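You operate a simulated robot arm through the tools that you are given. There is no shell and no other tool.

You are at the controls of a simulated robot arm. One attempt, no reset.

Task
Clamp the red end stop at 40 cm; park the carriage against it.
Fine: leave the carriage brake on.

The check looks at the end state, three seconds after you hand in, the way a careful person would. Anything else that was tipped, shoved, dropped, spilled or broken makes it a failure.

Robot
A 7-joint arm with a two-finger parallel gripper, fixed in place. Base frame: the origin is on the floor under the middle of its stand, x ahead of it, y to its left, z up. Units: mm, rad, N and s.
It reaches about 1147 mm from its shoulder. Its first joint turns from -2.897 to 2.897 rad. Payload 3.43 kg.
Tool frame: the origin (TCP) lies between the finger pads and is the grasp point; the fingertips stand 30 mm ahead of it; z points along the fingers, y is the line along which they close. The gripper opens to 94 mm. The fingers are 28 mm wide and 10 mm thick; the gripper's body (50 by 96 mm) begins 55 mm behind the TCP.
Orientation is told as [roll, pitch, yaw] about the base's x, y, z axes, in that order, counted from this pose: with the fingers straight down and closing along the base's y, the tool's x points along the base's -x, its y along +y and its z along -z.

Tools
- The arm moves only by the tool send_rows. Its argument "motion" is a list of rows, each an object of numbers (a shift or turn left out is 0, a gripper value left out holds the last): "tx", "ty", "tz": the shift along the base's x, y, z in units of 50 mm (1.0 is 50 mm); "ax", "ay", "az": the turn, a rotation vector about the base's x, y, z in units of 6 degrees (1.0 is 6 degrees); "claw": the finger opening in mm, from 0 to 94. In form: [{"tx": .., "ty": .., "tz": .., "ax": .., "ay": .., "az": .., "claw": ..}, ...]. A call has 1 to 20 rows; each row shifts and turns the commanded pose from where the row before left it. A call with a number of a shift or a turn outside -1 to 1 is refused whole. A row lasts 0.2 s, in which the tool goes at most 50 mm and 0.15 rad; a call with a longer step from one row to the next is refused whole, and so is a gripper value outside its range. A pose out of reach is approached as far as the arm can. The call stops where the force on the tool passes 70 N (or 10 N more than at its start, if that is more) or the arm is blocked; 0.2 s more then pass. The fingers move at their own pace (about 45 mm/s each) and stop on an object; they squeeze with about 36 N. The grip force told is the motor's: it shows also when the fingers shut on nothing. Time passes only in rows, and 0.2 s behind the last, so rows that do not move let the fingers close. It gives the time, the measured TCP pose, the force on the tool (base axes), the opening and the grip force at its end, in the units of the frame above (readings bear some noise), with the torque about the TCP (base axes, N m) and any sound that the robot's microphone picked up, and new pictures: "show" is both (left out), scene, wrist or none.
- Cameras (640 x 400 px; columns grow to the right, rows downward): "scene" is fixed at [381.4, 500.8, 1490.9]; the picture's right is [-0.91, -0.41, 0.00], its down [-0.30, 0.68, -0.67] and it looks along [0.27, -0.61, -0.74] (base axes); focal length 214 px, centre (320, 200). "wrist" rides on the gripper at [76, 14, -102] in the tool frame; the picture's right is [-0.18, 0.98, 0.00], its down [-0.75, -0.14, -0.64] and it looks along [-0.63, -0.12, 0.77] (tool axes); focal length 243 px, centre (320, 200). There is no depth. A picture from a camera that has moved, and an enlarged one, comes with that camera's place and axes in the base frame and with its lens. The place of the scene camera against the robot may be out by one fixed shift of up to 25 mm in any direction.
- close_up(camera, box): a new picture of the part [left, top, right, bottom] of that camera's present view, enlarged. The clock stands still meanwhile.
- close_job(): hands the job in; it is judged then, once.

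Nothing tells you positions but the pictures and the camera data. Unless the task says otherwise, let go and move clear before handing in.

The tools are called after ">>>" as a command line: name --argument value ..., lists and objects as JSON in quotes. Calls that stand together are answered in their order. send_rows: Moves the arm, as the interface text tells. Its arguments: {"type":"object","properties":{"motion":{"type":"array","items":{"type":"object","properties":{"tx":{"type":"number"},"ty":{"type":"number"},"tz":{"type":"number"},"ax":{"type":"number"},"ay":{"type":"number"},"az":{"type":"number"},"claw":{"type":"number"}}}},"show":{"type":"string","enum":["both","scene","wrist","none"]}},"required":["motion"]} The other tools are called the same way: close_up (camera, box) takes an enlarged picture of a part of a camera's view; close_job () hands the job in.

At the start:

```text
t: 0.0
eef_pos: [354.7, 318.9, 1231.7]
ee_rot: [0.001, -0.001, 0.0]
force: [0.4, 0.2, -0.4]
moment: [0.01, -0.01, 0.01]
grip_width: 93.9
grip_force: 0.0
```

scene: 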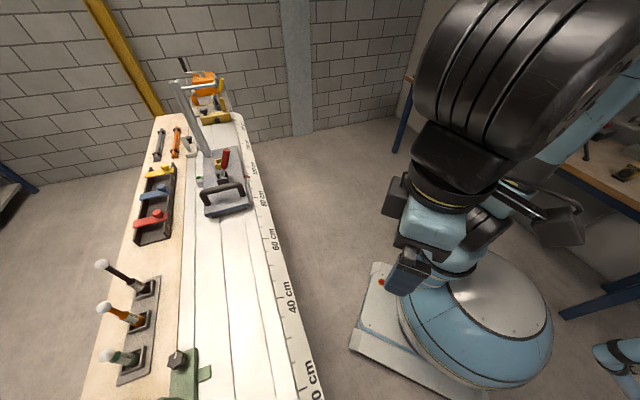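
wrist: 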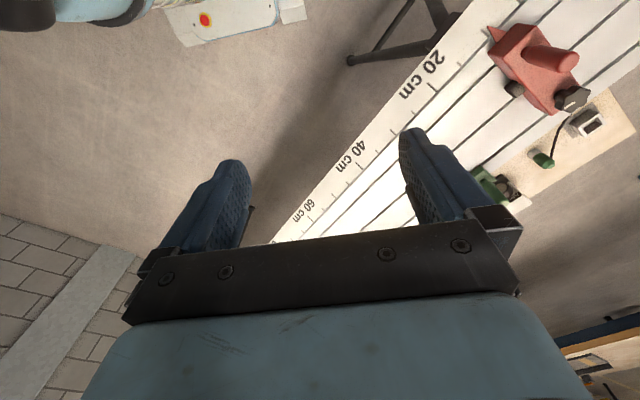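

I see a long workbench with a ruler edge, a carriage with a handle near the 80 cm mark, and a red end stop near 10–20 cm visible in the wrist view. I will first take enlarged pictures to understand the parts.

>>> close_up --camera "scene" --box '[140, 50, 300, 150]'

>>> close_up --camera "scene" --box '[140, 130, 300, 230]'

>>> close_up --camera "scene" --box '[80, 220, 340, 400]'

>>> close_up --camera "wrist" --box '[400, 0, 640, 150]'

>>> close_up --camera "wrist" --box '[260, 80, 460, 250]'

```text
4.00 times, centred on (220, 100) of scene
camera zoom: at [381.4, 500.8, 1490.9], right [-0.91, -0.41, 0.0], down [-0.3, 0.68, -0.67], along [0.27, -0.61, -0.74], focal length 858 px, centre (720, 600)
```

zoom: 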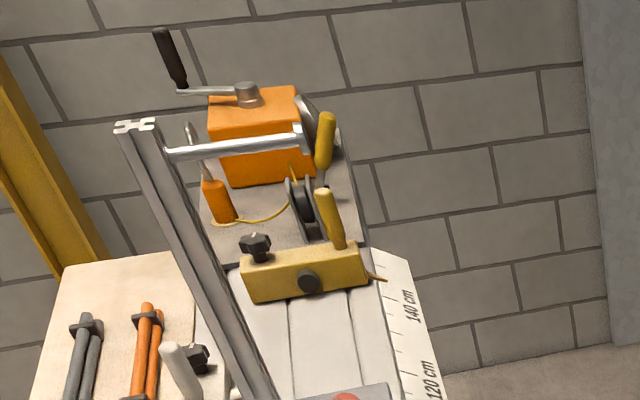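

```text
4.00 times, centred on (220, 180) of scene
camera zoom: at [381.4, 500.8, 1490.9], right [-0.91, -0.41, 0.0], down [-0.3, 0.68, -0.67], along [0.27, -0.61, -0.74], focal length 858 px, centre (720, 280)
```

zoom: 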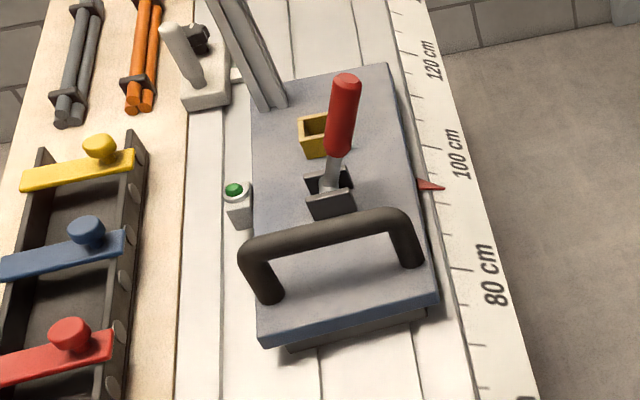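

```text
2.22 times, centred on (210, 310) of scene
camera zoom: at [381.4, 500.8, 1490.9], right [-0.91, -0.41, 0.0], down [-0.3, 0.68, -0.67], along [0.27, -0.61, -0.74], focal length 477 px, centre (564, -44)
```

zoom: 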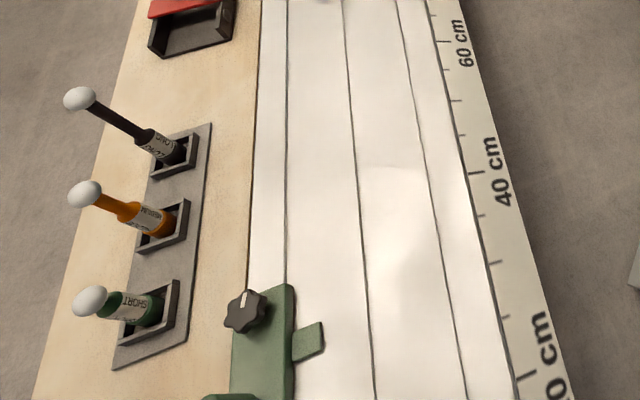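

```text
2.67 times, centred on (520, 75) of wrist
camera zoom: at [276.7, 333.3, 1334.2], right [0.18, 0.98, 0.0], down [0.75, -0.14, 0.64], along [0.63, -0.12, -0.77], focal length 647 px, centre (-213, 533)
```

zoom: 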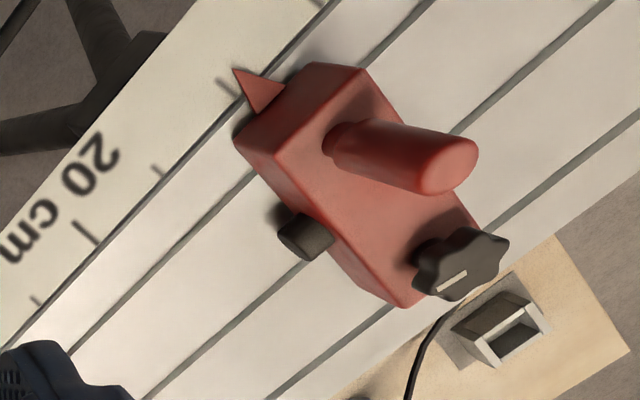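

```text
2.35 times, centred on (360, 165) of wrist
camera zoom: at [276.7, 333.3, 1334.2], right [0.18, 0.98, 0.0], down [0.75, -0.14, 0.64], along [0.63, -0.12, -0.77], focal length 571 px, centre (226, 282)
```

zoom: 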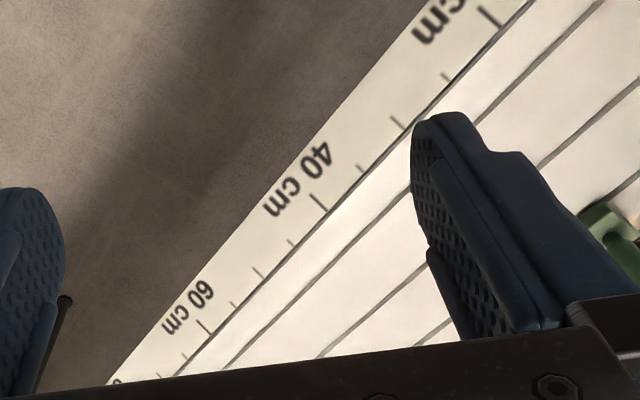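

The bench top works out to roughly z ≈ 865 mm and the rail runs about 45° to the base axes, with the red stop near 10 cm and the carriage near 93 cm. I'll swing the wrist camera over for a better look at the red stop first.

>>> send_rows --motion '[{"tx": -0.39, "ty": 0.2, "az": 0.925}, {"tx": -0.39, "ty": 0.2, "az": 0.925}, {"tx": -0.39, "ty": 0.2, "az": 0.925}, {"tx": -0.39, "ty": 0.2, "az": 0.925}, {"tx": -0.39, "ty": 0.2, "az": 0.925}, {"tx": -0.39, "ty": 0.2, "az": 0.925}, {"tx": -0.39, "ty": 0.2, "az": 0.925}, {"tx": -0.39, "ty": 0.2, "az": 0.925}]'

```text
t: 1.8
eef_pos: [196.4, 397.8, 1232.9]
ee_rot: [0.001, -0.001, 0.777]
force: [-0.2, -0.7, 0.2]
moment: [0.03, 0.03, 0.03]
grip_width: 94.1
grip_force: 0.1
camera wrist: at [132.5, 356.0, 1334.9], right [-0.56, 0.83, 0.0], down [0.64, 0.43, 0.64], along [0.53, 0.36, -0.77], focal length 243 px, centre (320, 200)
```

scene: 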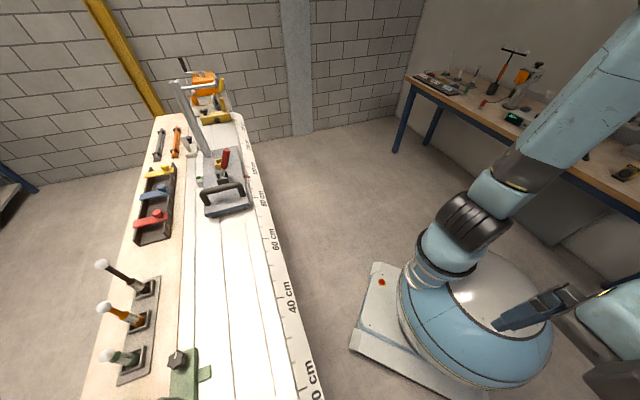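
wrist: 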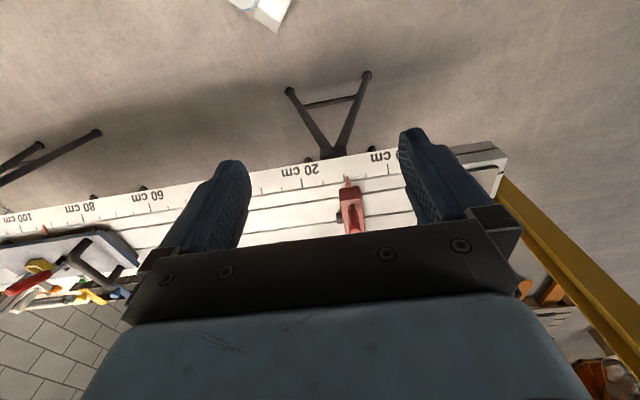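

The wrist view now shows the rail: red stop just past the 10 cm mark, the carriage far to the left. I'll enlarge these.

>>> close_up --camera "wrist" --box '[240, 120, 440, 245]'

>>> close_up --camera "wrist" --box '[0, 170, 200, 320]'

>>> close_up --camera "wrist" --box '[440, 120, 640, 400]'

>>> close_up --camera "scene" --box '[150, 320, 330, 400]'

```text
3.20 times, centred on (340, 182) of wrist
camera zoom: at [132.5, 356.0, 1334.9], right [-0.56, 0.83, 0.0], down [0.64, 0.43, 0.64], along [0.53, 0.36, -0.77], focal length 776 px, centre (256, 256)
```

zoom: 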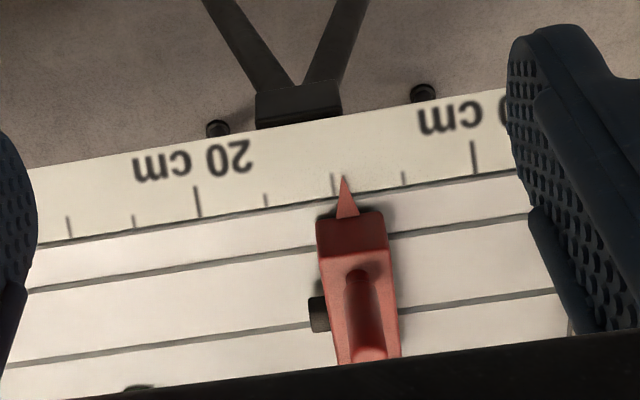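

```text
2.67 times, centred on (100, 245) of wrist
camera zoom: at [132.5, 356.0, 1334.9], right [-0.56, 0.83, 0.0], down [0.64, 0.43, 0.64], along [0.53, 0.36, -0.77], focal length 647 px, centre (907, 80)
```

zoom: 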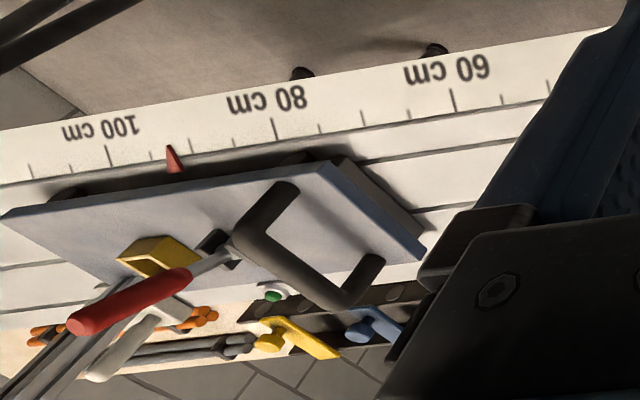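

```text
1.43 times, centred on (540, 260) of wrist
camera zoom: at [132.5, 356.0, 1334.9], right [-0.56, 0.83, 0.0], down [0.64, 0.43, 0.64], along [0.53, 0.36, -0.77], focal length 347 px, centre (6, 114)
```

zoom: 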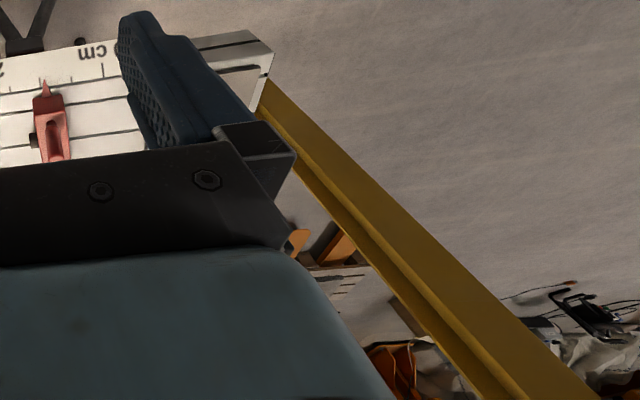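

```text
3.56 times, centred on (240, 360) of scene
camera zoom: at [381.4, 500.8, 1490.9], right [-0.91, -0.41, 0.0], down [-0.3, 0.68, -0.67], along [0.27, -0.61, -0.74], focal length 763 px, centre (604, -369)
```

zoom: 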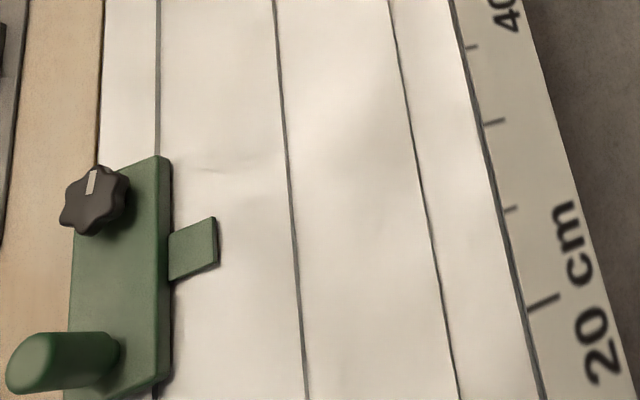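

The ruler surface comes out at z ≈ 877 mm, with the 0 mark near (301, 659) and the rail heading (0.707, −0.707). A green block with a tab sits around 25–30 cm on the far side, so I'll bring the camera closer to see whether it is in the red stop's way.

>>> send_rows --motion '[{"tx": 0.65, "ty": 0.45, "tz": -0.3}, {"tx": 0.65, "ty": 0.45, "tz": -0.3}, {"tx": 0.65, "ty": 0.45, "tz": -0.3}, {"tx": 0.65, "ty": 0.45, "tz": -0.3}, {"tx": 0.65, "ty": 0.45, "tz": -0.3}, {"tx": 0.65, "ty": 0.45, "tz": -0.3}, {"tx": 0.65, "ty": 0.45, "tz": -0.3}]'

```text
t: 3.4
eef_pos: [426.7, 556.1, 1127.6]
ee_rot: [0.001, 0.0, 0.775]
force: [-1.4, 0.1, 0.6]
moment: [0.03, -0.03, 0.03]
grip_width: 93.9
grip_force: 0.1
camera wrist: at [361.0, 513.0, 1229.9], right [-0.56, 0.83, 0.0], down [0.64, 0.43, 0.64], along [0.53, 0.36, -0.77], focal length 243 px, centre (320, 200)
```

scene: 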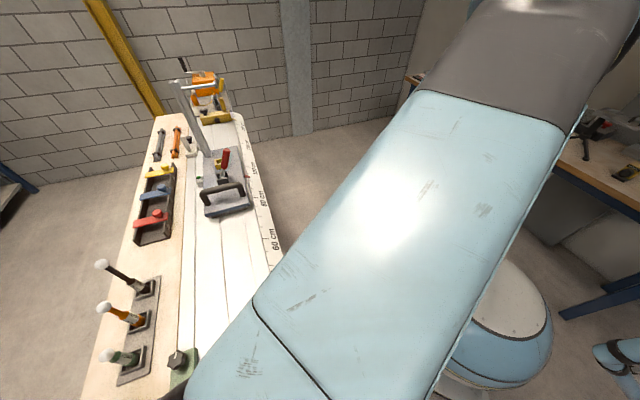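
wrist: 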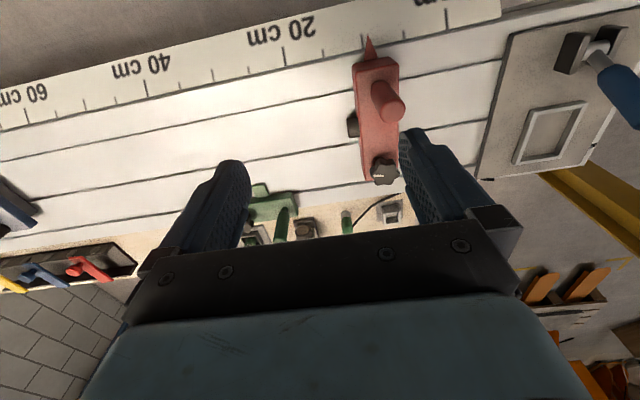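

>>> close_up --camera "wrist" --box '[220, 20, 420, 250]'

>>> close_up --camera "wrist" --box '[230, 160, 410, 250]'

>>> close_up --camera "wrist" --box '[460, 0, 640, 200]'

>>> close_up --camera "wrist" --box '[0, 160, 180, 320]'

```text
1.74 times, centred on (320, 135) of wrist
camera zoom: at [361.0, 513.0, 1229.9], right [-0.56, 0.83, 0.0], down [0.64, 0.43, 0.64], along [0.53, 0.36, -0.77], focal length 422 px, centre (320, 313)
```

zoom: 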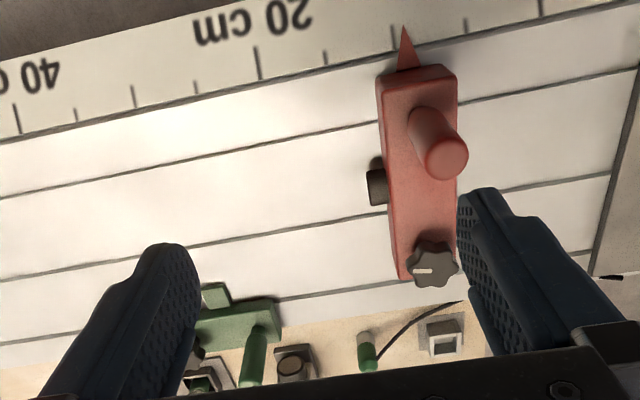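

```text
3.56 times, centred on (320, 205) of wrist
camera zoom: at [361.0, 513.0, 1229.9], right [-0.56, 0.83, 0.0], down [0.64, 0.43, 0.64], along [0.53, 0.36, -0.77], focal length 863 px, centre (320, 182)
```

zoom: 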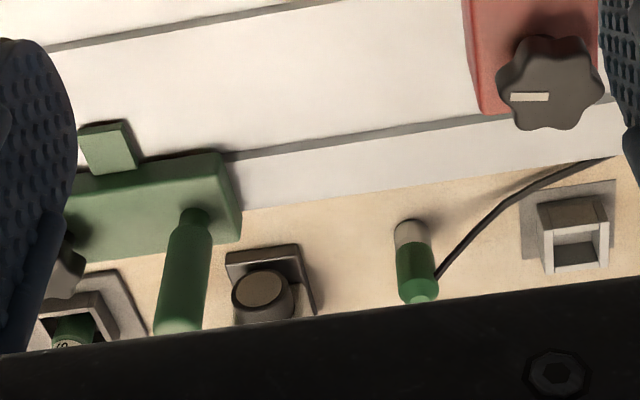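

```text
2.00 times, centred on (550, 100) of wrist
camera zoom: at [361.0, 513.0, 1229.9], right [-0.56, 0.83, 0.0], down [0.64, 0.43, 0.64], along [0.53, 0.36, -0.77], focal length 485 px, centre (-140, 400)
```

zoom: 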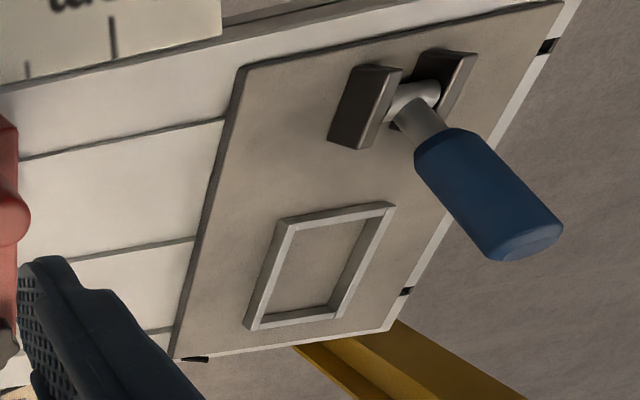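

```text
2.50 times, centred on (90, 240) of wrist
camera zoom: at [361.0, 513.0, 1229.9], right [-0.56, 0.83, 0.0], down [0.64, 0.43, 0.64], along [0.53, 0.36, -0.77], focal length 606 px, centre (895, 100)
```

zoom: 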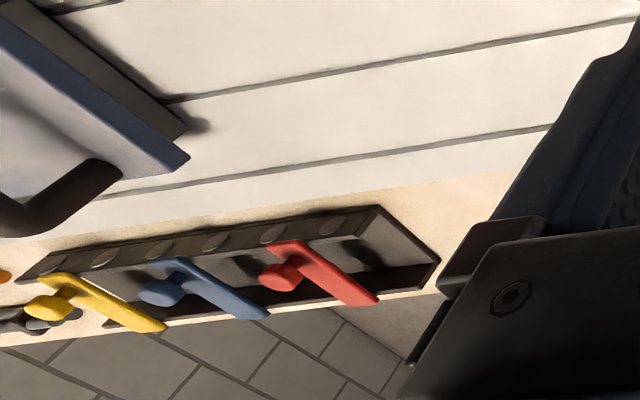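

The red stop's body (out to about 200 mm across the rail) looks like it overlaps the green block's tab around 28 cm. I'll go closer to the green block and tab to judge heights and clearances.

>>> send_rows --motion '[{"tx": 0.7, "ty": -0.04, "tz": -0.4}, {"tx": 0.7, "ty": -0.04, "tz": -0.4}, {"tx": 0.7, "ty": -0.04, "tz": -0.4}, {"tx": 0.7, "ty": -0.04, "tz": -0.4}]' --show "wrist"

>>> close_up --camera "wrist" --box '[220, 50, 420, 250]'

>>> close_up --camera "wrist" --box '[400, 0, 640, 160]'

```text
t: 4.4
eef_pos: [565.9, 550.1, 1047.0]
ee_rot: [-0.001, -0.002, 0.776]
force: [-0.3, -0.1, 1.7]
moment: [0.0, -0.05, 0.01]
grip_width: 94.2
grip_force: 0.0
camera wrist: at [500.0, 507.1, 1149.3], right [-0.56, 0.83, 0.0], down [0.64, 0.43, 0.64], along [0.53, 0.36, -0.77], focal length 243 px, centre (320, 200)
```

wrist: 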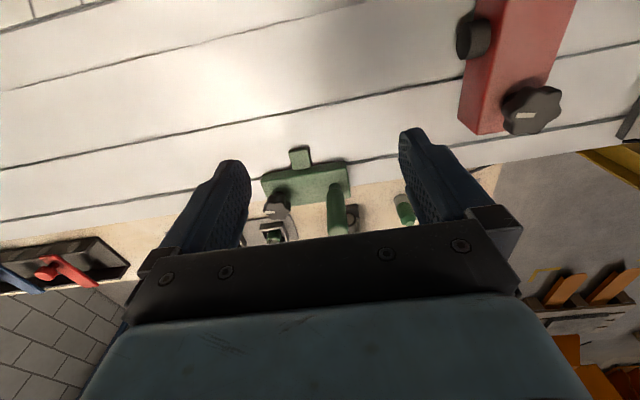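

```text
2.00 times, centred on (320, 150) of wrist
camera zoom: at [500.0, 507.1, 1149.3], right [-0.56, 0.83, 0.0], down [0.64, 0.43, 0.64], along [0.53, 0.36, -0.77], focal length 485 px, centre (320, 300)
```

zoom: 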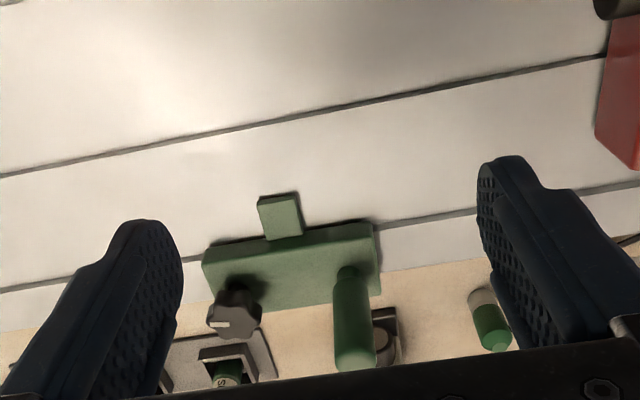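

```text
2.50 times, centred on (520, 80) of wrist
camera zoom: at [500.0, 507.1, 1149.3], right [-0.56, 0.83, 0.0], down [0.64, 0.43, 0.64], along [0.53, 0.36, -0.77], focal length 606 px, centre (-180, 500)
```

zoom: 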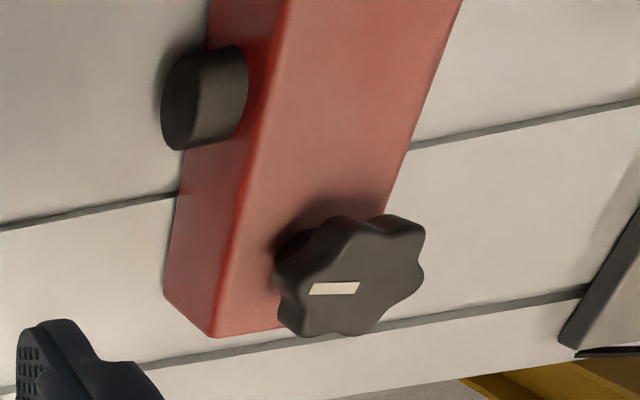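

The red block ends at about v ≈ 167 mm across, just short of the green tab (≈170 mm), and its top is near z ≈ 921 with a post reaching ≈ 990. Now I'll look at the red stop's knob and post from close by.

>>> send_rows --motion '[{"tz": 0.9}, {"tx": -0.9, "ty": 0.4}, {"tx": -0.9, "ty": 0.4}, {"tx": -0.9, "ty": 0.4}, {"tx": -0.9, "ty": 0.4}, {"tx": 0, "ty": 0}]' --show "wrist"

>>> close_up --camera "wrist" --box '[220, 0, 420, 240]'

```text
t: 5.8
eef_pos: [383.6, 627.1, 1093.0]
ee_rot: [-0.001, 0.0, 0.776]
force: [-0.1, -0.1, 0.4]
moment: [-0.01, 0.0, 0.01]
grip_width: 93.9
grip_force: 0.2
camera wrist: at [318.4, 584.9, 1196.5], right [-0.56, 0.83, 0.0], down [0.64, 0.43, 0.64], along [0.53, 0.36, -0.77], focal length 243 px, centre (320, 200)
```

wrist: 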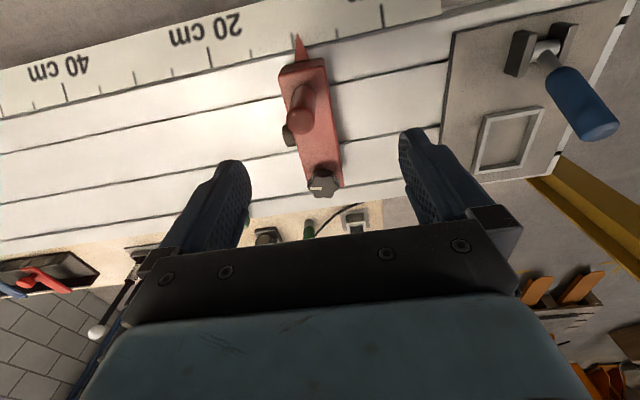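

```text
1.67 times, centred on (320, 120) of wrist
camera zoom: at [318.4, 584.9, 1196.5], right [-0.56, 0.83, 0.0], down [0.64, 0.43, 0.64], along [0.53, 0.36, -0.77], focal length 404 px, centre (320, 333)
```

zoom: 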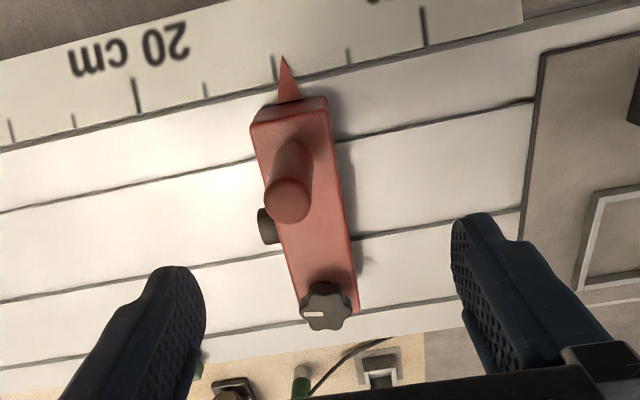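

All features of the red stop lie on s ≈ 94.5 mm: post at v ≈ 38, knob (≈39 mm wide, top ≈ 953) at v ≈ 137, i.e. near (465, 689). I'll move over the knob with a narrower opening and check alignment in the wrist view.

>>> send_rows --motion '[{"tx": 0.55, "ty": 0.42, "tz": 0, "claw": 64}, {"tx": 0.55, "ty": 0.42, "tz": -0.3}, {"tx": 0.55, "ty": 0.42, "tz": -0.5}, {"tx": 0, "ty": 0, "tz": -0.5}, {}]' --show "wrist"

>>> close_up --camera "wrist" --box '[220, 60, 420, 210]'

```text
t: 7.0
eef_pos: [469.7, 691.2, 1028.3]
ee_rot: [0.0, 0.001, 0.775]
force: [0.2, -0.6, 0.1]
moment: [0.01, 0.0, 0.02]
grip_width: 64.0
grip_force: 0.1
camera wrist: at [404.5, 648.3, 1129.6], right [-0.56, 0.83, 0.0], down [0.64, 0.43, 0.64], along [0.53, 0.36, -0.77], focal length 243 px, centre (320, 200)
```

wrist: 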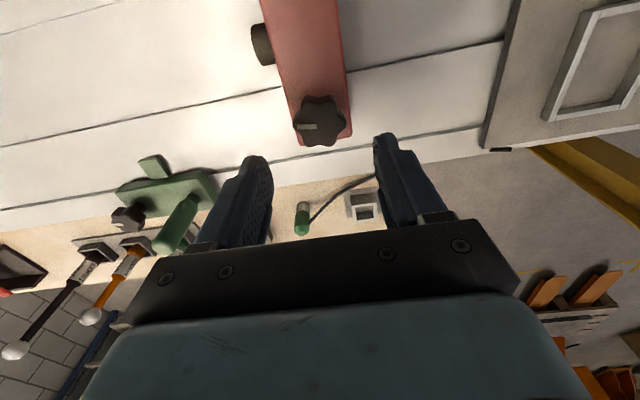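

```text
2.67 times, centred on (320, 135) of wrist
camera zoom: at [404.5, 648.3, 1129.6], right [-0.56, 0.83, 0.0], down [0.64, 0.43, 0.64], along [0.53, 0.36, -0.77], focal length 647 px, centre (320, 373)
```

zoom: 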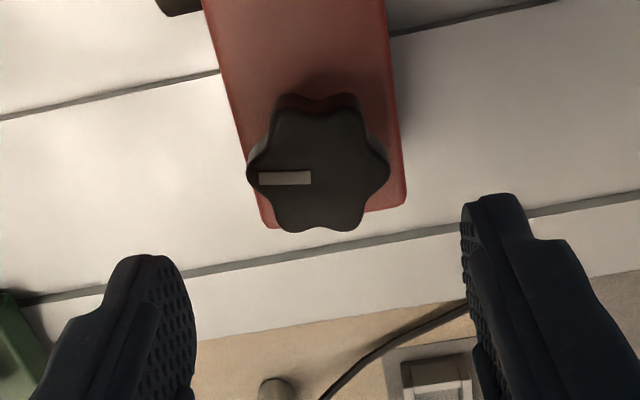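

The knob sits almost exactly under the gripper, and its white line points along the rail toward higher numbers. I'll turn the gripper about −40° so that its pads sit flat across two lobes on each side, leaving room to turn counter-clockwise.

>>> send_rows --motion '[{"az": -0.952, "tx": -0.04, "ty": -0.02}, {"az": -0.952}, {"az": -0.952}, {"az": -0.952}, {"az": -0.952}, {"az": -0.952}, {"az": -0.952}, {}]' --show "wrist"

>>> close_up --camera "wrist" --box '[220, 60, 420, 210]'

```text
t: 8.8
eef_pos: [466.2, 689.4, 1026.9]
ee_rot: [0.0, -0.001, 0.077]
force: [0.6, 0.5, 0.2]
moment: [0.02, 0.0, 0.04]
grip_width: 63.9
grip_force: 0.1
camera wrist: at [387.8, 698.7, 1129.5], right [0.11, 0.99, 0.0], down [0.76, -0.08, 0.64], along [0.64, -0.07, -0.77], focal length 243 px, centre (320, 200)
```

wrist: 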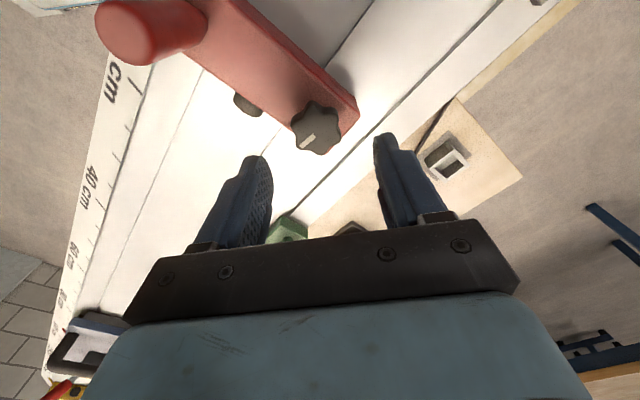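

```text
2.67 times, centred on (320, 135) of wrist
camera zoom: at [387.8, 698.7, 1129.5], right [0.11, 0.99, 0.0], down [0.76, -0.08, 0.64], along [0.64, -0.07, -0.77], focal length 647 px, centre (320, 373)
```

zoom: 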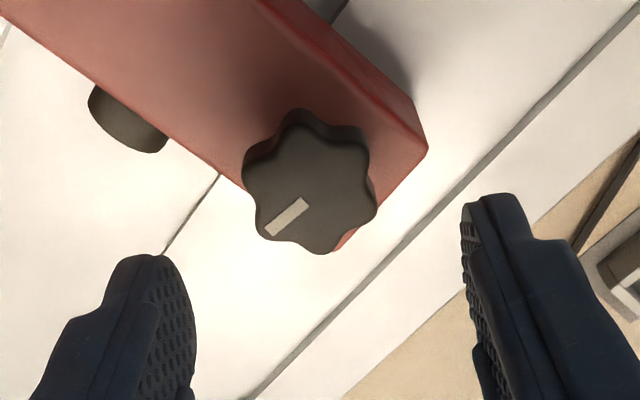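

The closing axis now passes through the knob's valleys; the knob is about 3 mm off toward −y. I'll correct that, descend so the fingertips stay just above the red block (≈ z 927), and close on the knob.

>>> send_rows --motion '[{"ty": -0.056, "tz": -0.4}, {"tz": -0.4}, {"tz": -0.3}, {"tz": -0.27}, {}]' --show "wrist"

>>> close_up --camera "wrist" --box '[220, 100, 420, 250]'

```text
t: 10.0
eef_pos: [466.4, 688.4, 960.4]
ee_rot: [0.005, -0.004, 0.077]
force: [1.8, -0.6, 29.6]
moment: [-1.08, 0.2, 0.02]
grip_width: 64.2
grip_force: 0.0
camera wrist: at [387.8, 695.8, 1062.6], right [0.11, 0.99, 0.0], down [0.76, -0.08, 0.64], along [0.64, -0.07, -0.77], focal length 243 px, centre (320, 200)
```

wrist: 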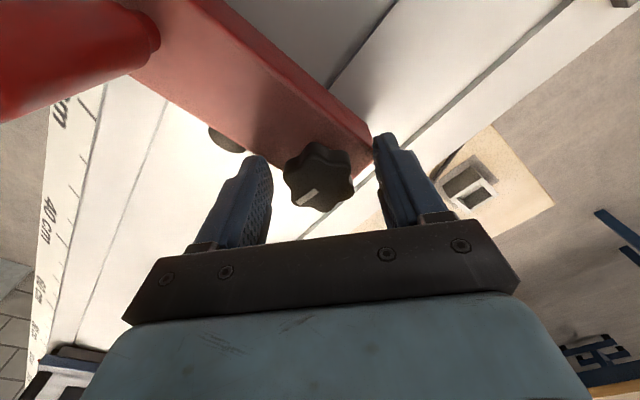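

```text
2.67 times, centred on (320, 175) of wrist
camera zoom: at [387.8, 695.8, 1062.6], right [0.11, 0.99, 0.0], down [0.76, -0.08, 0.64], along [0.64, -0.07, -0.77], focal length 647 px, centre (320, 267)
```

zoom: 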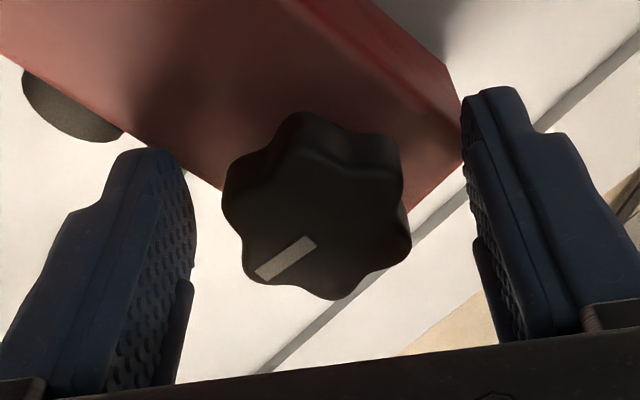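

A fingertip rests on the red block's edge (block top ≈ z 930), so I'll lift about 5 mm and then close on the knob.

>>> send_rows --motion '[{"tz": 0.1}, {}, {"claw": 20}, {}, {}, {}]' --show "wrist"

>>> close_up --camera "wrist" --box '[220, 100, 420, 250]'

```text
t: 11.4
eef_pos: [465.5, 687.2, 962.6]
ee_rot: [-0.002, 0.0, 0.079]
force: [-2.7, -3.3, -7.1]
moment: [-0.01, 0.07, 0.02]
grip_width: 39.4
grip_force: 45.0
camera wrist: at [387.5, 696.2, 1064.6], right [0.11, 0.99, 0.0], down [0.76, -0.08, 0.64], along [0.64, -0.07, -0.77], focal length 243 px, centre (320, 200)
```

wrist: 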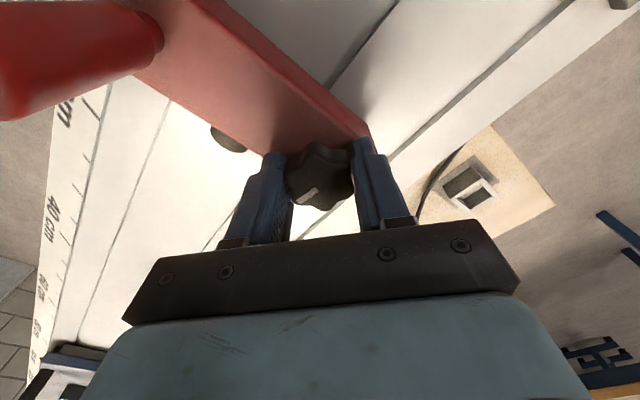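

```text
2.67 times, centred on (320, 175) of wrist
camera zoom: at [387.5, 696.2, 1064.6], right [0.11, 0.99, 0.0], down [0.76, -0.08, 0.64], along [0.64, -0.07, -0.77], focal length 647 px, centre (320, 267)
```

zoom: 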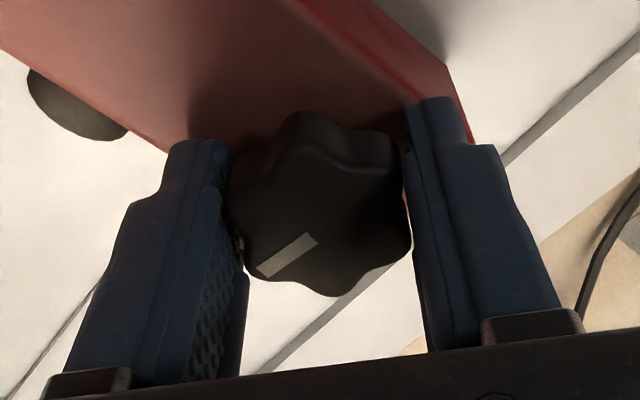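

The knob is gripped at 39 mm. I'll turn it counter-clockwise (loosening) in small steps while watching the torque.

>>> send_rows --motion '[{"az": 0.8}, {"az": 0.8}, {"az": 0.8}, {"az": 0.8}, {}]' --show "wrist"

>>> close_up --camera "wrist" --box '[220, 100, 420, 250]'

```text
t: 12.6
eef_pos: [465.7, 687.8, 961.5]
ee_rot: [-0.002, 0.002, 0.413]
force: [-3.3, -10.2, -21.7]
moment: [-0.14, -0.1, 0.04]
grip_width: 39.0
grip_force: 45.1
camera wrist: at [389.1, 670.4, 1064.7], right [-0.23, 0.97, 0.0], down [0.75, 0.18, 0.64], along [0.62, 0.14, -0.77], focal length 243 px, centre (320, 200)
```

wrist: 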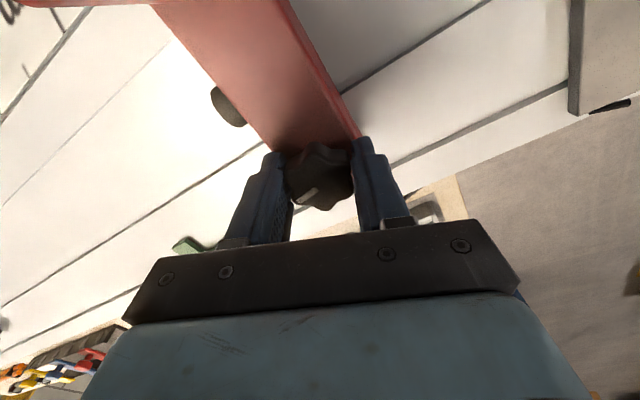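

```text
2.67 times, centred on (320, 175) of wrist
camera zoom: at [389.1, 670.4, 1064.7], right [-0.23, 0.97, 0.0], down [0.75, 0.18, 0.64], along [0.62, 0.14, -0.77], focal length 647 px, centre (320, 267)
```

zoom: 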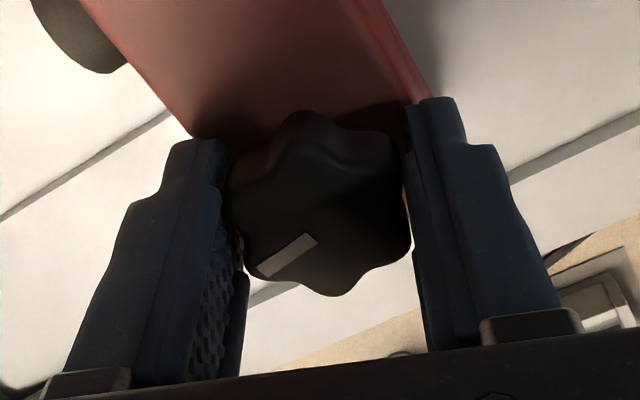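

The knob turns with the gripper and shows almost no torque. There's a slight downward pull, so I'll relax the height by 1–2 mm and keep turning.

>>> send_rows --motion '[{"az": 0.8, "tz": -0.03}, {"az": 0.8}, {"az": 0.8}, {"az": 0.8}, {"az": 0.8}, {"az": 0.8}, {"az": 0.8}, {"az": 0.8}, {}]' --show "wrist"

>>> close_up --camera "wrist" --box '[220, 100, 420, 250]'

```text
t: 14.6
eef_pos: [465.8, 687.2, 963.0]
ee_rot: [0.0, 0.0, 1.084]
force: [-3.2, -5.5, -1.0]
moment: [-0.34, 0.13, 0.01]
grip_width: 39.2
grip_force: 44.6
camera wrist: at [416.5, 626.8, 1064.6], right [-0.78, 0.62, 0.0], down [0.48, 0.6, 0.64], along [0.4, 0.5, -0.77], focal length 243 px, centre (320, 200)
```

wrist: 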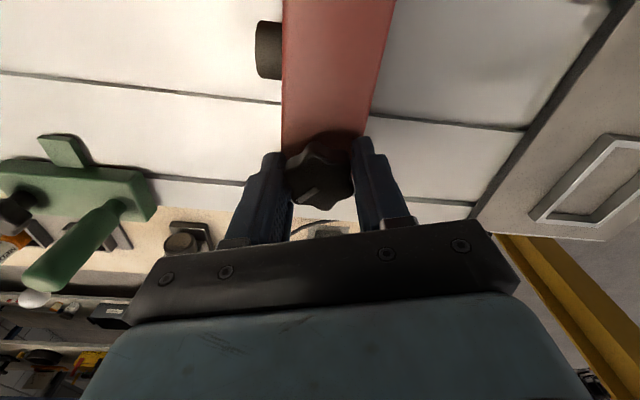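

```text
2.67 times, centred on (320, 175) of wrist
camera zoom: at [416.5, 626.8, 1064.6], right [-0.78, 0.62, 0.0], down [0.48, 0.6, 0.64], along [0.4, 0.5, -0.77], focal length 647 px, centre (320, 267)
```

zoom: 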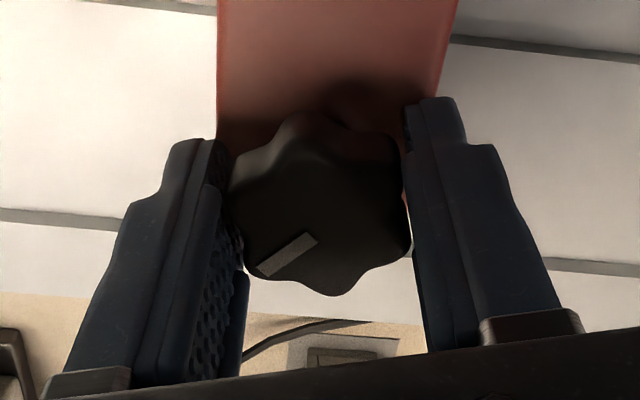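

The knob has turned about 58° so far with no resistance. I'll continue counter-clockwise toward and past 90°.

>>> send_rows --motion '[{"az": 0.8}, {"az": 0.8}, {"az": 0.8}, {"az": 0.8}, {"az": 0.8}, {"az": 0.8}, {"az": 0.8}, {"az": 0.8}, {}]' --show "wrist"

>>> close_up --camera "wrist" --box '[220, 100, 420, 250]'

```text
t: 16.6
eef_pos: [465.1, 686.7, 962.0]
ee_rot: [0.001, 0.0, 1.755]
force: [-2.3, -1.8, 6.0]
moment: [0.14, 0.18, 0.0]
grip_width: 39.2
grip_force: 45.0
camera wrist: at [464.6, 609.9, 1064.6], right [-1.0, 0.0, 0.0], down [0.0, 0.77, 0.64], along [0.0, 0.64, -0.77], focal length 243 px, centre (320, 200)
```

wrist: 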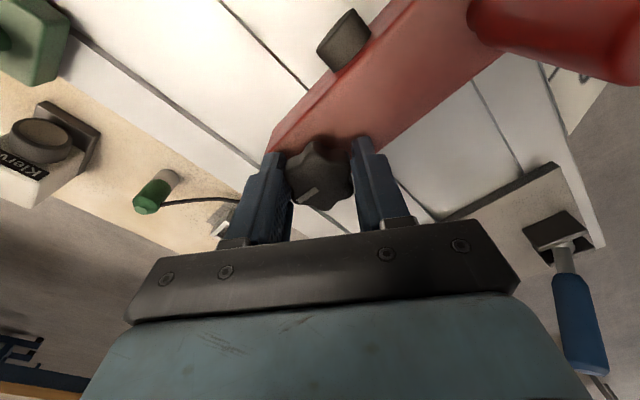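

```text
2.67 times, centred on (320, 175) of wrist
camera zoom: at [464.6, 609.9, 1064.6], right [-1.0, 0.0, 0.0], down [0.0, 0.77, 0.64], along [0.0, 0.64, -0.77], focal length 647 px, centre (320, 267)
```

zoom: 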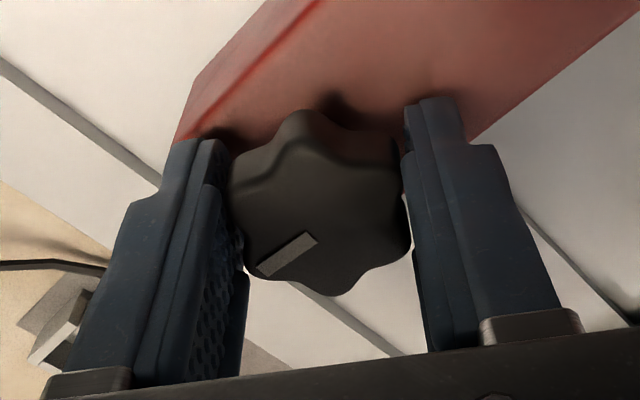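

The knob has turned about 96° with no end reached. I'll test whether the stop is free by nudging it a few millimetres along the rail toward higher numbers while holding the knob.

>>> send_rows --motion '[{"tx": 0.06, "ty": -0.06}, {"tx": 0.06, "ty": -0.06}, {}]' --show "wrist"

```text
t: 17.4
eef_pos: [471.7, 682.6, 962.7]
ee_rot: [0.0, 0.002, 1.753]
force: [-3.6, -1.5, 6.7]
moment: [0.22, 0.22, 0.0]
grip_width: 38.9
grip_force: 44.5
camera wrist: at [470.1, 604.4, 1064.6], right [-1.0, 0.0, 0.0], down [0.0, 0.77, 0.64], along [0.0, 0.64, -0.77], focal length 243 px, centre (320, 200)
```

wrist: 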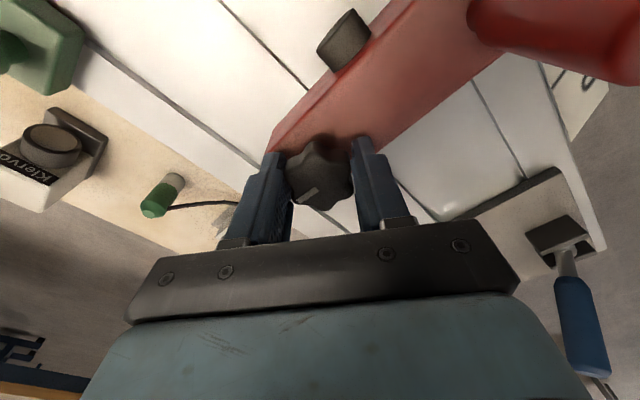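

The stop slid freely with the knob, so it's loose. I'll release the knob, rise above the post, and line up on the red post with the fingers closing along the rail, so I can slide it while watching the pointer.

>>> send_rows --motion '[{"claw": 64}, {}, {}, {"tz": 0.7}, {"tz": 0.8}, {"az": -1, "tx": -0.15, "ty": -0.15}, {"az": -1, "tx": -0.15, "ty": -0.15}, {"az": -1, "tx": -0.15, "ty": -0.15}, {"az": -1, "tx": -0.15, "ty": -0.15}, {"az": -1, "tx": -0.15, "ty": -0.15}, {"az": -1, "tx": -0.15, "ty": -0.15}, {"az": -1, "tx": -0.15, "ty": -0.15}, {"az": -1, "tx": -0.15, "ty": -0.15}, {"az": -1, "tx": -0.15, "ty": -0.15}, {"az": -0.32, "tx": -0.06, "ty": -0.05}, {}]' --show "wrist"

>>> close_up --camera "wrist" --box '[220, 0, 420, 210]'

```text
t: 20.8
eef_pos: [401.2, 612.1, 1038.1]
ee_rot: [0.001, 0.002, 0.777]
force: [-0.1, 0.2, 0.5]
moment: [0.0, 0.0, 0.0]
grip_width: 64.2
grip_force: 0.0
camera wrist: at [336.5, 569.3, 1140.8], right [-0.56, 0.83, 0.0], down [0.64, 0.43, 0.64], along [0.53, 0.36, -0.77], focal length 243 px, centre (320, 200)
```

wrist: 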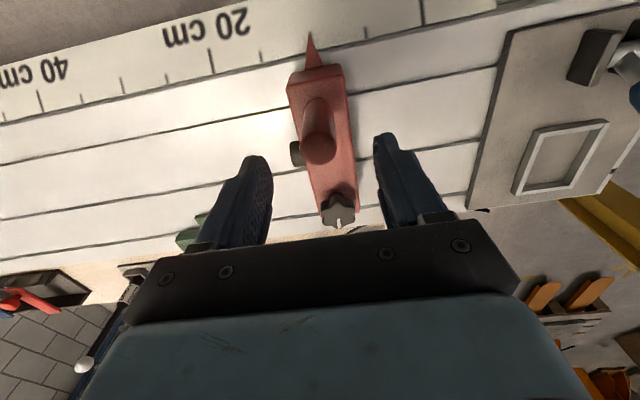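

```text
1.90 times, centred on (320, 105) of wrist
camera zoom: at [336.5, 569.3, 1140.8], right [-0.56, 0.83, 0.0], down [0.64, 0.43, 0.64], along [0.53, 0.36, -0.77], focal length 462 px, centre (320, 381)
```

zoom: 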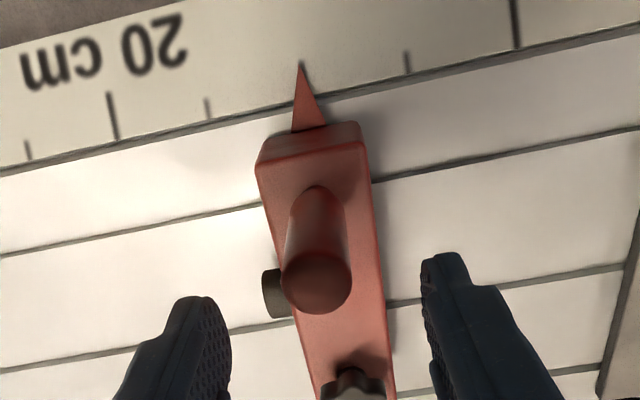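

The post is centred between the fingers. I'll descend to grip it with the fingertips just above the block top.

>>> send_rows --motion '[{"tz": -0.5}, {"tz": -0.5}, {"tz": -0.36}, {}, {"claw": 10}, {}, {}, {}]' --show "wrist"

>>> close_up --camera "wrist" --box '[220, 0, 420, 120]'

```text
t: 22.6
eef_pos: [401.5, 611.9, 969.8]
ee_rot: [0.0, -0.001, 0.778]
force: [-2.1, -2.5, -1.8]
moment: [0.09, -0.06, 0.0]
grip_width: 24.7
grip_force: 44.4
camera wrist: at [336.1, 568.9, 1072.4], right [-0.56, 0.83, 0.0], down [0.64, 0.43, 0.64], along [0.53, 0.36, -0.77], focal length 243 px, centre (320, 200)
```

wrist: 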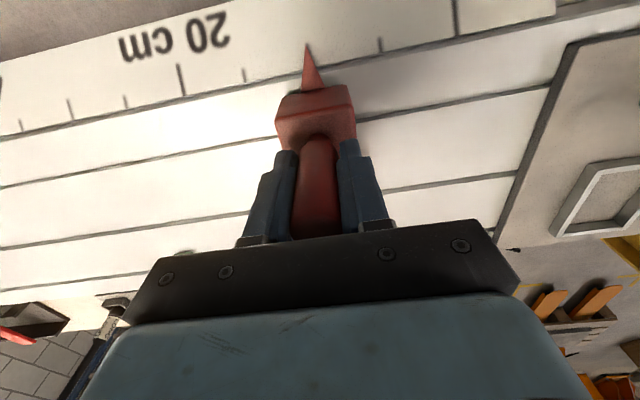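

```text
3.20 times, centred on (320, 60) of wrist
camera zoom: at [336.1, 568.9, 1072.4], right [-0.56, 0.83, 0.0], down [0.64, 0.43, 0.64], along [0.53, 0.36, -0.77], focal length 776 px, centre (320, 648)
```

zoom: 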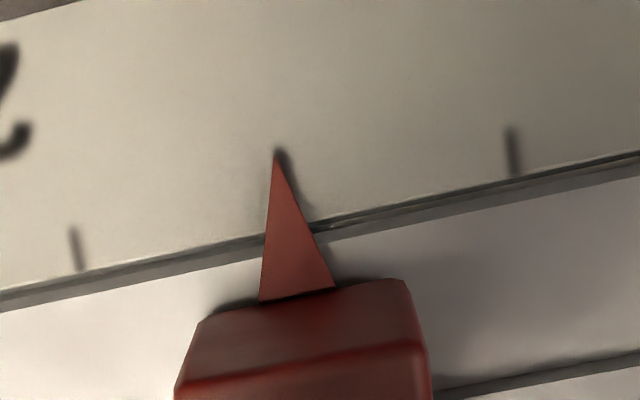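

I have the post gripped (25 mm) and the pointer is clearly visible at about 10.1 cm. I'll slide along the rail about 150 mm first and check clearance to the green tab.

>>> send_rows --motion '[{"tx": 0.1, "ty": -0.1}, {"tx": 0.2, "ty": -0.2}, {"tx": 0.22, "ty": -0.22}, {"tx": 0.22, "ty": -0.22}, {"tx": 0.22, "ty": -0.22}, {"tx": 0.22, "ty": -0.22}, {"tx": 0.22, "ty": -0.22}, {"tx": 0.22, "ty": -0.22}, {"tx": 0.22, "ty": -0.22}, {"tx": 0.2, "ty": -0.2}, {"tx": 0.1, "ty": -0.1}, {}]' --show "both"

>>> close_up --camera "wrist" --box '[220, 0, 420, 120]'

>>> close_up --camera "scene" --box '[130, 270, 350, 400]'

```text
t: 25.2
eef_pos: [508.3, 503.3, 969.7]
ee_rot: [-0.001, -0.003, 0.776]
force: [-4.5, -3.8, 29.1]
moment: [0.6, -0.54, -0.02]
grip_width: 24.2
grip_force: 44.8
camera wrist: at [443.1, 460.0, 1072.0], right [-0.56, 0.83, 0.0], down [0.64, 0.43, 0.64], along [0.53, 0.36, -0.77], focal length 243 px, centre (320, 200)
```

scene: 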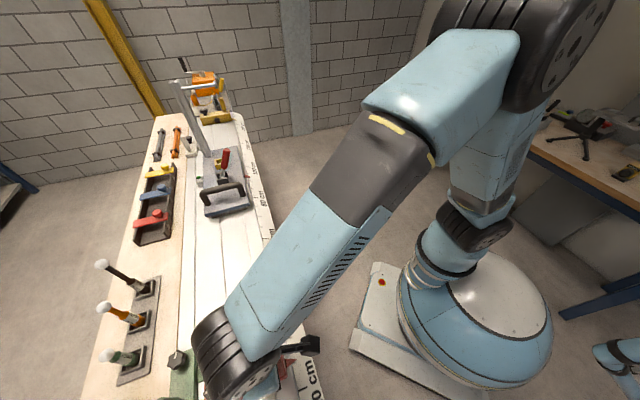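
wrist: 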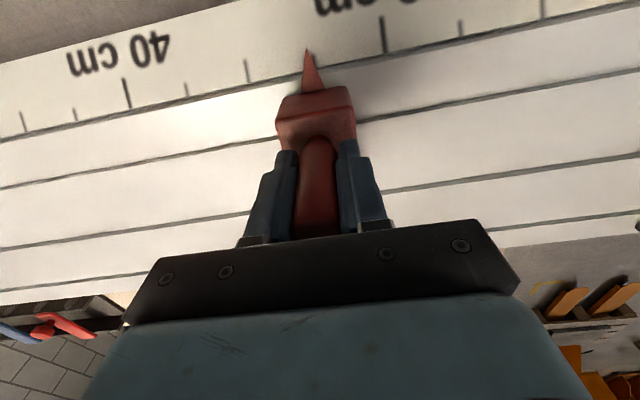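

```text
3.20 times, centred on (320, 60) of wrist
camera zoom: at [443.1, 460.0, 1072.0], right [-0.56, 0.83, 0.0], down [0.64, 0.43, 0.64], along [0.53, 0.36, -0.77], focal length 776 px, centre (320, 648)
```

zoom: 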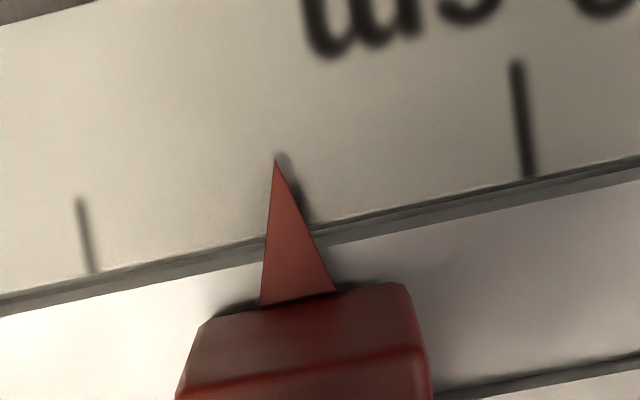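

```text
2.91 times, centred on (240, 335) of scene
camera zoom: at [381.4, 500.8, 1490.9], right [-0.91, -0.41, 0.0], down [-0.3, 0.68, -0.67], along [0.27, -0.61, -0.74], focal length 624 px, centre (553, -193)
```

zoom: 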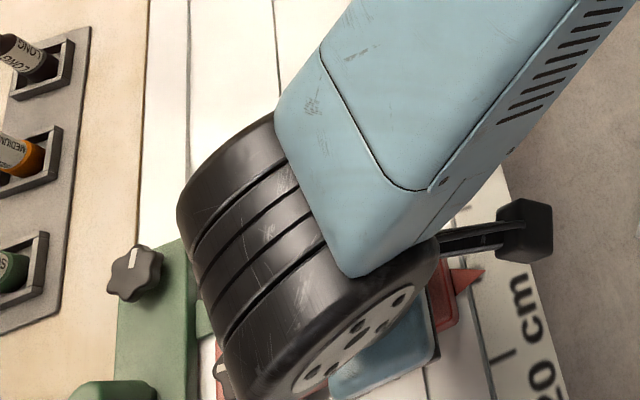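

The stop slid cleanly; the pointer is at about 25.3 cm. The remaining gap between the red block's far end and the green tab is only a few millimetres by my estimate, so I'll let go and look from above before passing it.

>>> send_rows --motion '[{"claw": 60}, {}, {}, {"tz": 0.8}, {"tz": 0.9}, {"tz": 0.8, "tx": 0.5, "ty": 0.3}, {"tx": 0.8, "ty": 0.5}, {"tx": 0.85, "ty": 0.55}, {}]' --show "wrist"

>>> close_up --camera "wrist" --box '[240, 0, 440, 130]'

```text
refused: row 8 steps farther than a row can; nothing moved
```

```text
3.08 times, centred on (340, 65) of wrist
camera zoom: at [443.1, 460.0, 1072.0], right [-0.56, 0.83, 0.0], down [0.64, 0.43, 0.64], along [0.53, 0.36, -0.77], focal length 746 px, centre (258, 615)
```

zoom: 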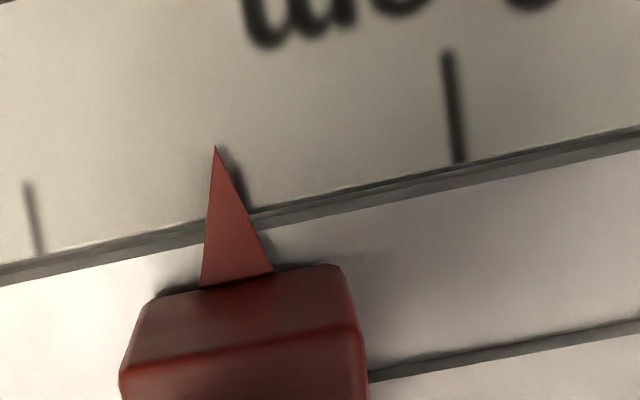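

The last row was slightly too long, so nothing moved. I'll resend with smaller steps to look from above at the gap between red block and green tab.

>>> send_rows --motion '[{"claw": 60}, {}, {}, {"tz": 0.8}, {"tz": 0.9}, {"tz": 0.8, "tx": 0.4, "ty": 0.25}, {"tx": 0.6, "ty": 0.4}, {"tx": 0.6, "ty": 0.4}, {"tx": 0.55, "ty": 0.35}, {}]' --show "wrist"

>>> close_up --camera "wrist" --box '[240, 0, 440, 130]'

```text
t: 27.4
eef_pos: [616.7, 573.6, 1095.3]
ee_rot: [0.001, -0.001, 0.779]
force: [-0.5, 0.1, 1.6]
moment: [-0.02, 0.01, 0.01]
grip_width: 60.0
grip_force: 0.2
camera wrist: at [550.6, 530.7, 1197.9], right [-0.56, 0.83, 0.0], down [0.64, 0.43, 0.64], along [0.53, 0.36, -0.77], focal length 243 px, centre (320, 200)
```

wrist: 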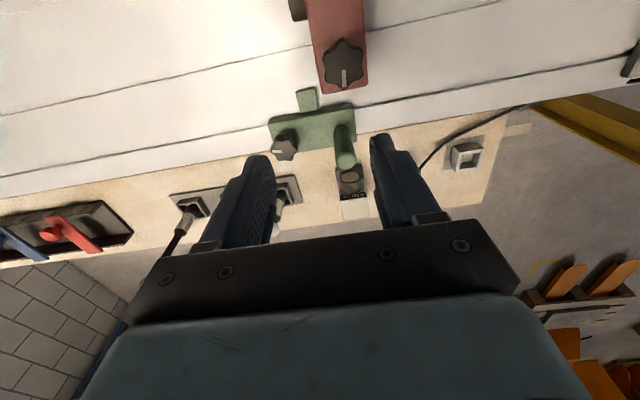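

```text
3.08 times, centred on (340, 65) of wrist
camera zoom: at [550.6, 530.7, 1197.9], right [-0.56, 0.83, 0.0], down [0.64, 0.43, 0.64], along [0.53, 0.36, -0.77], focal length 746 px, centre (258, 615)
```

zoom: 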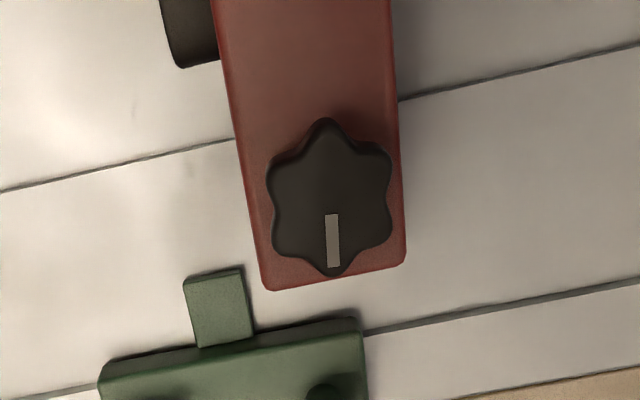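

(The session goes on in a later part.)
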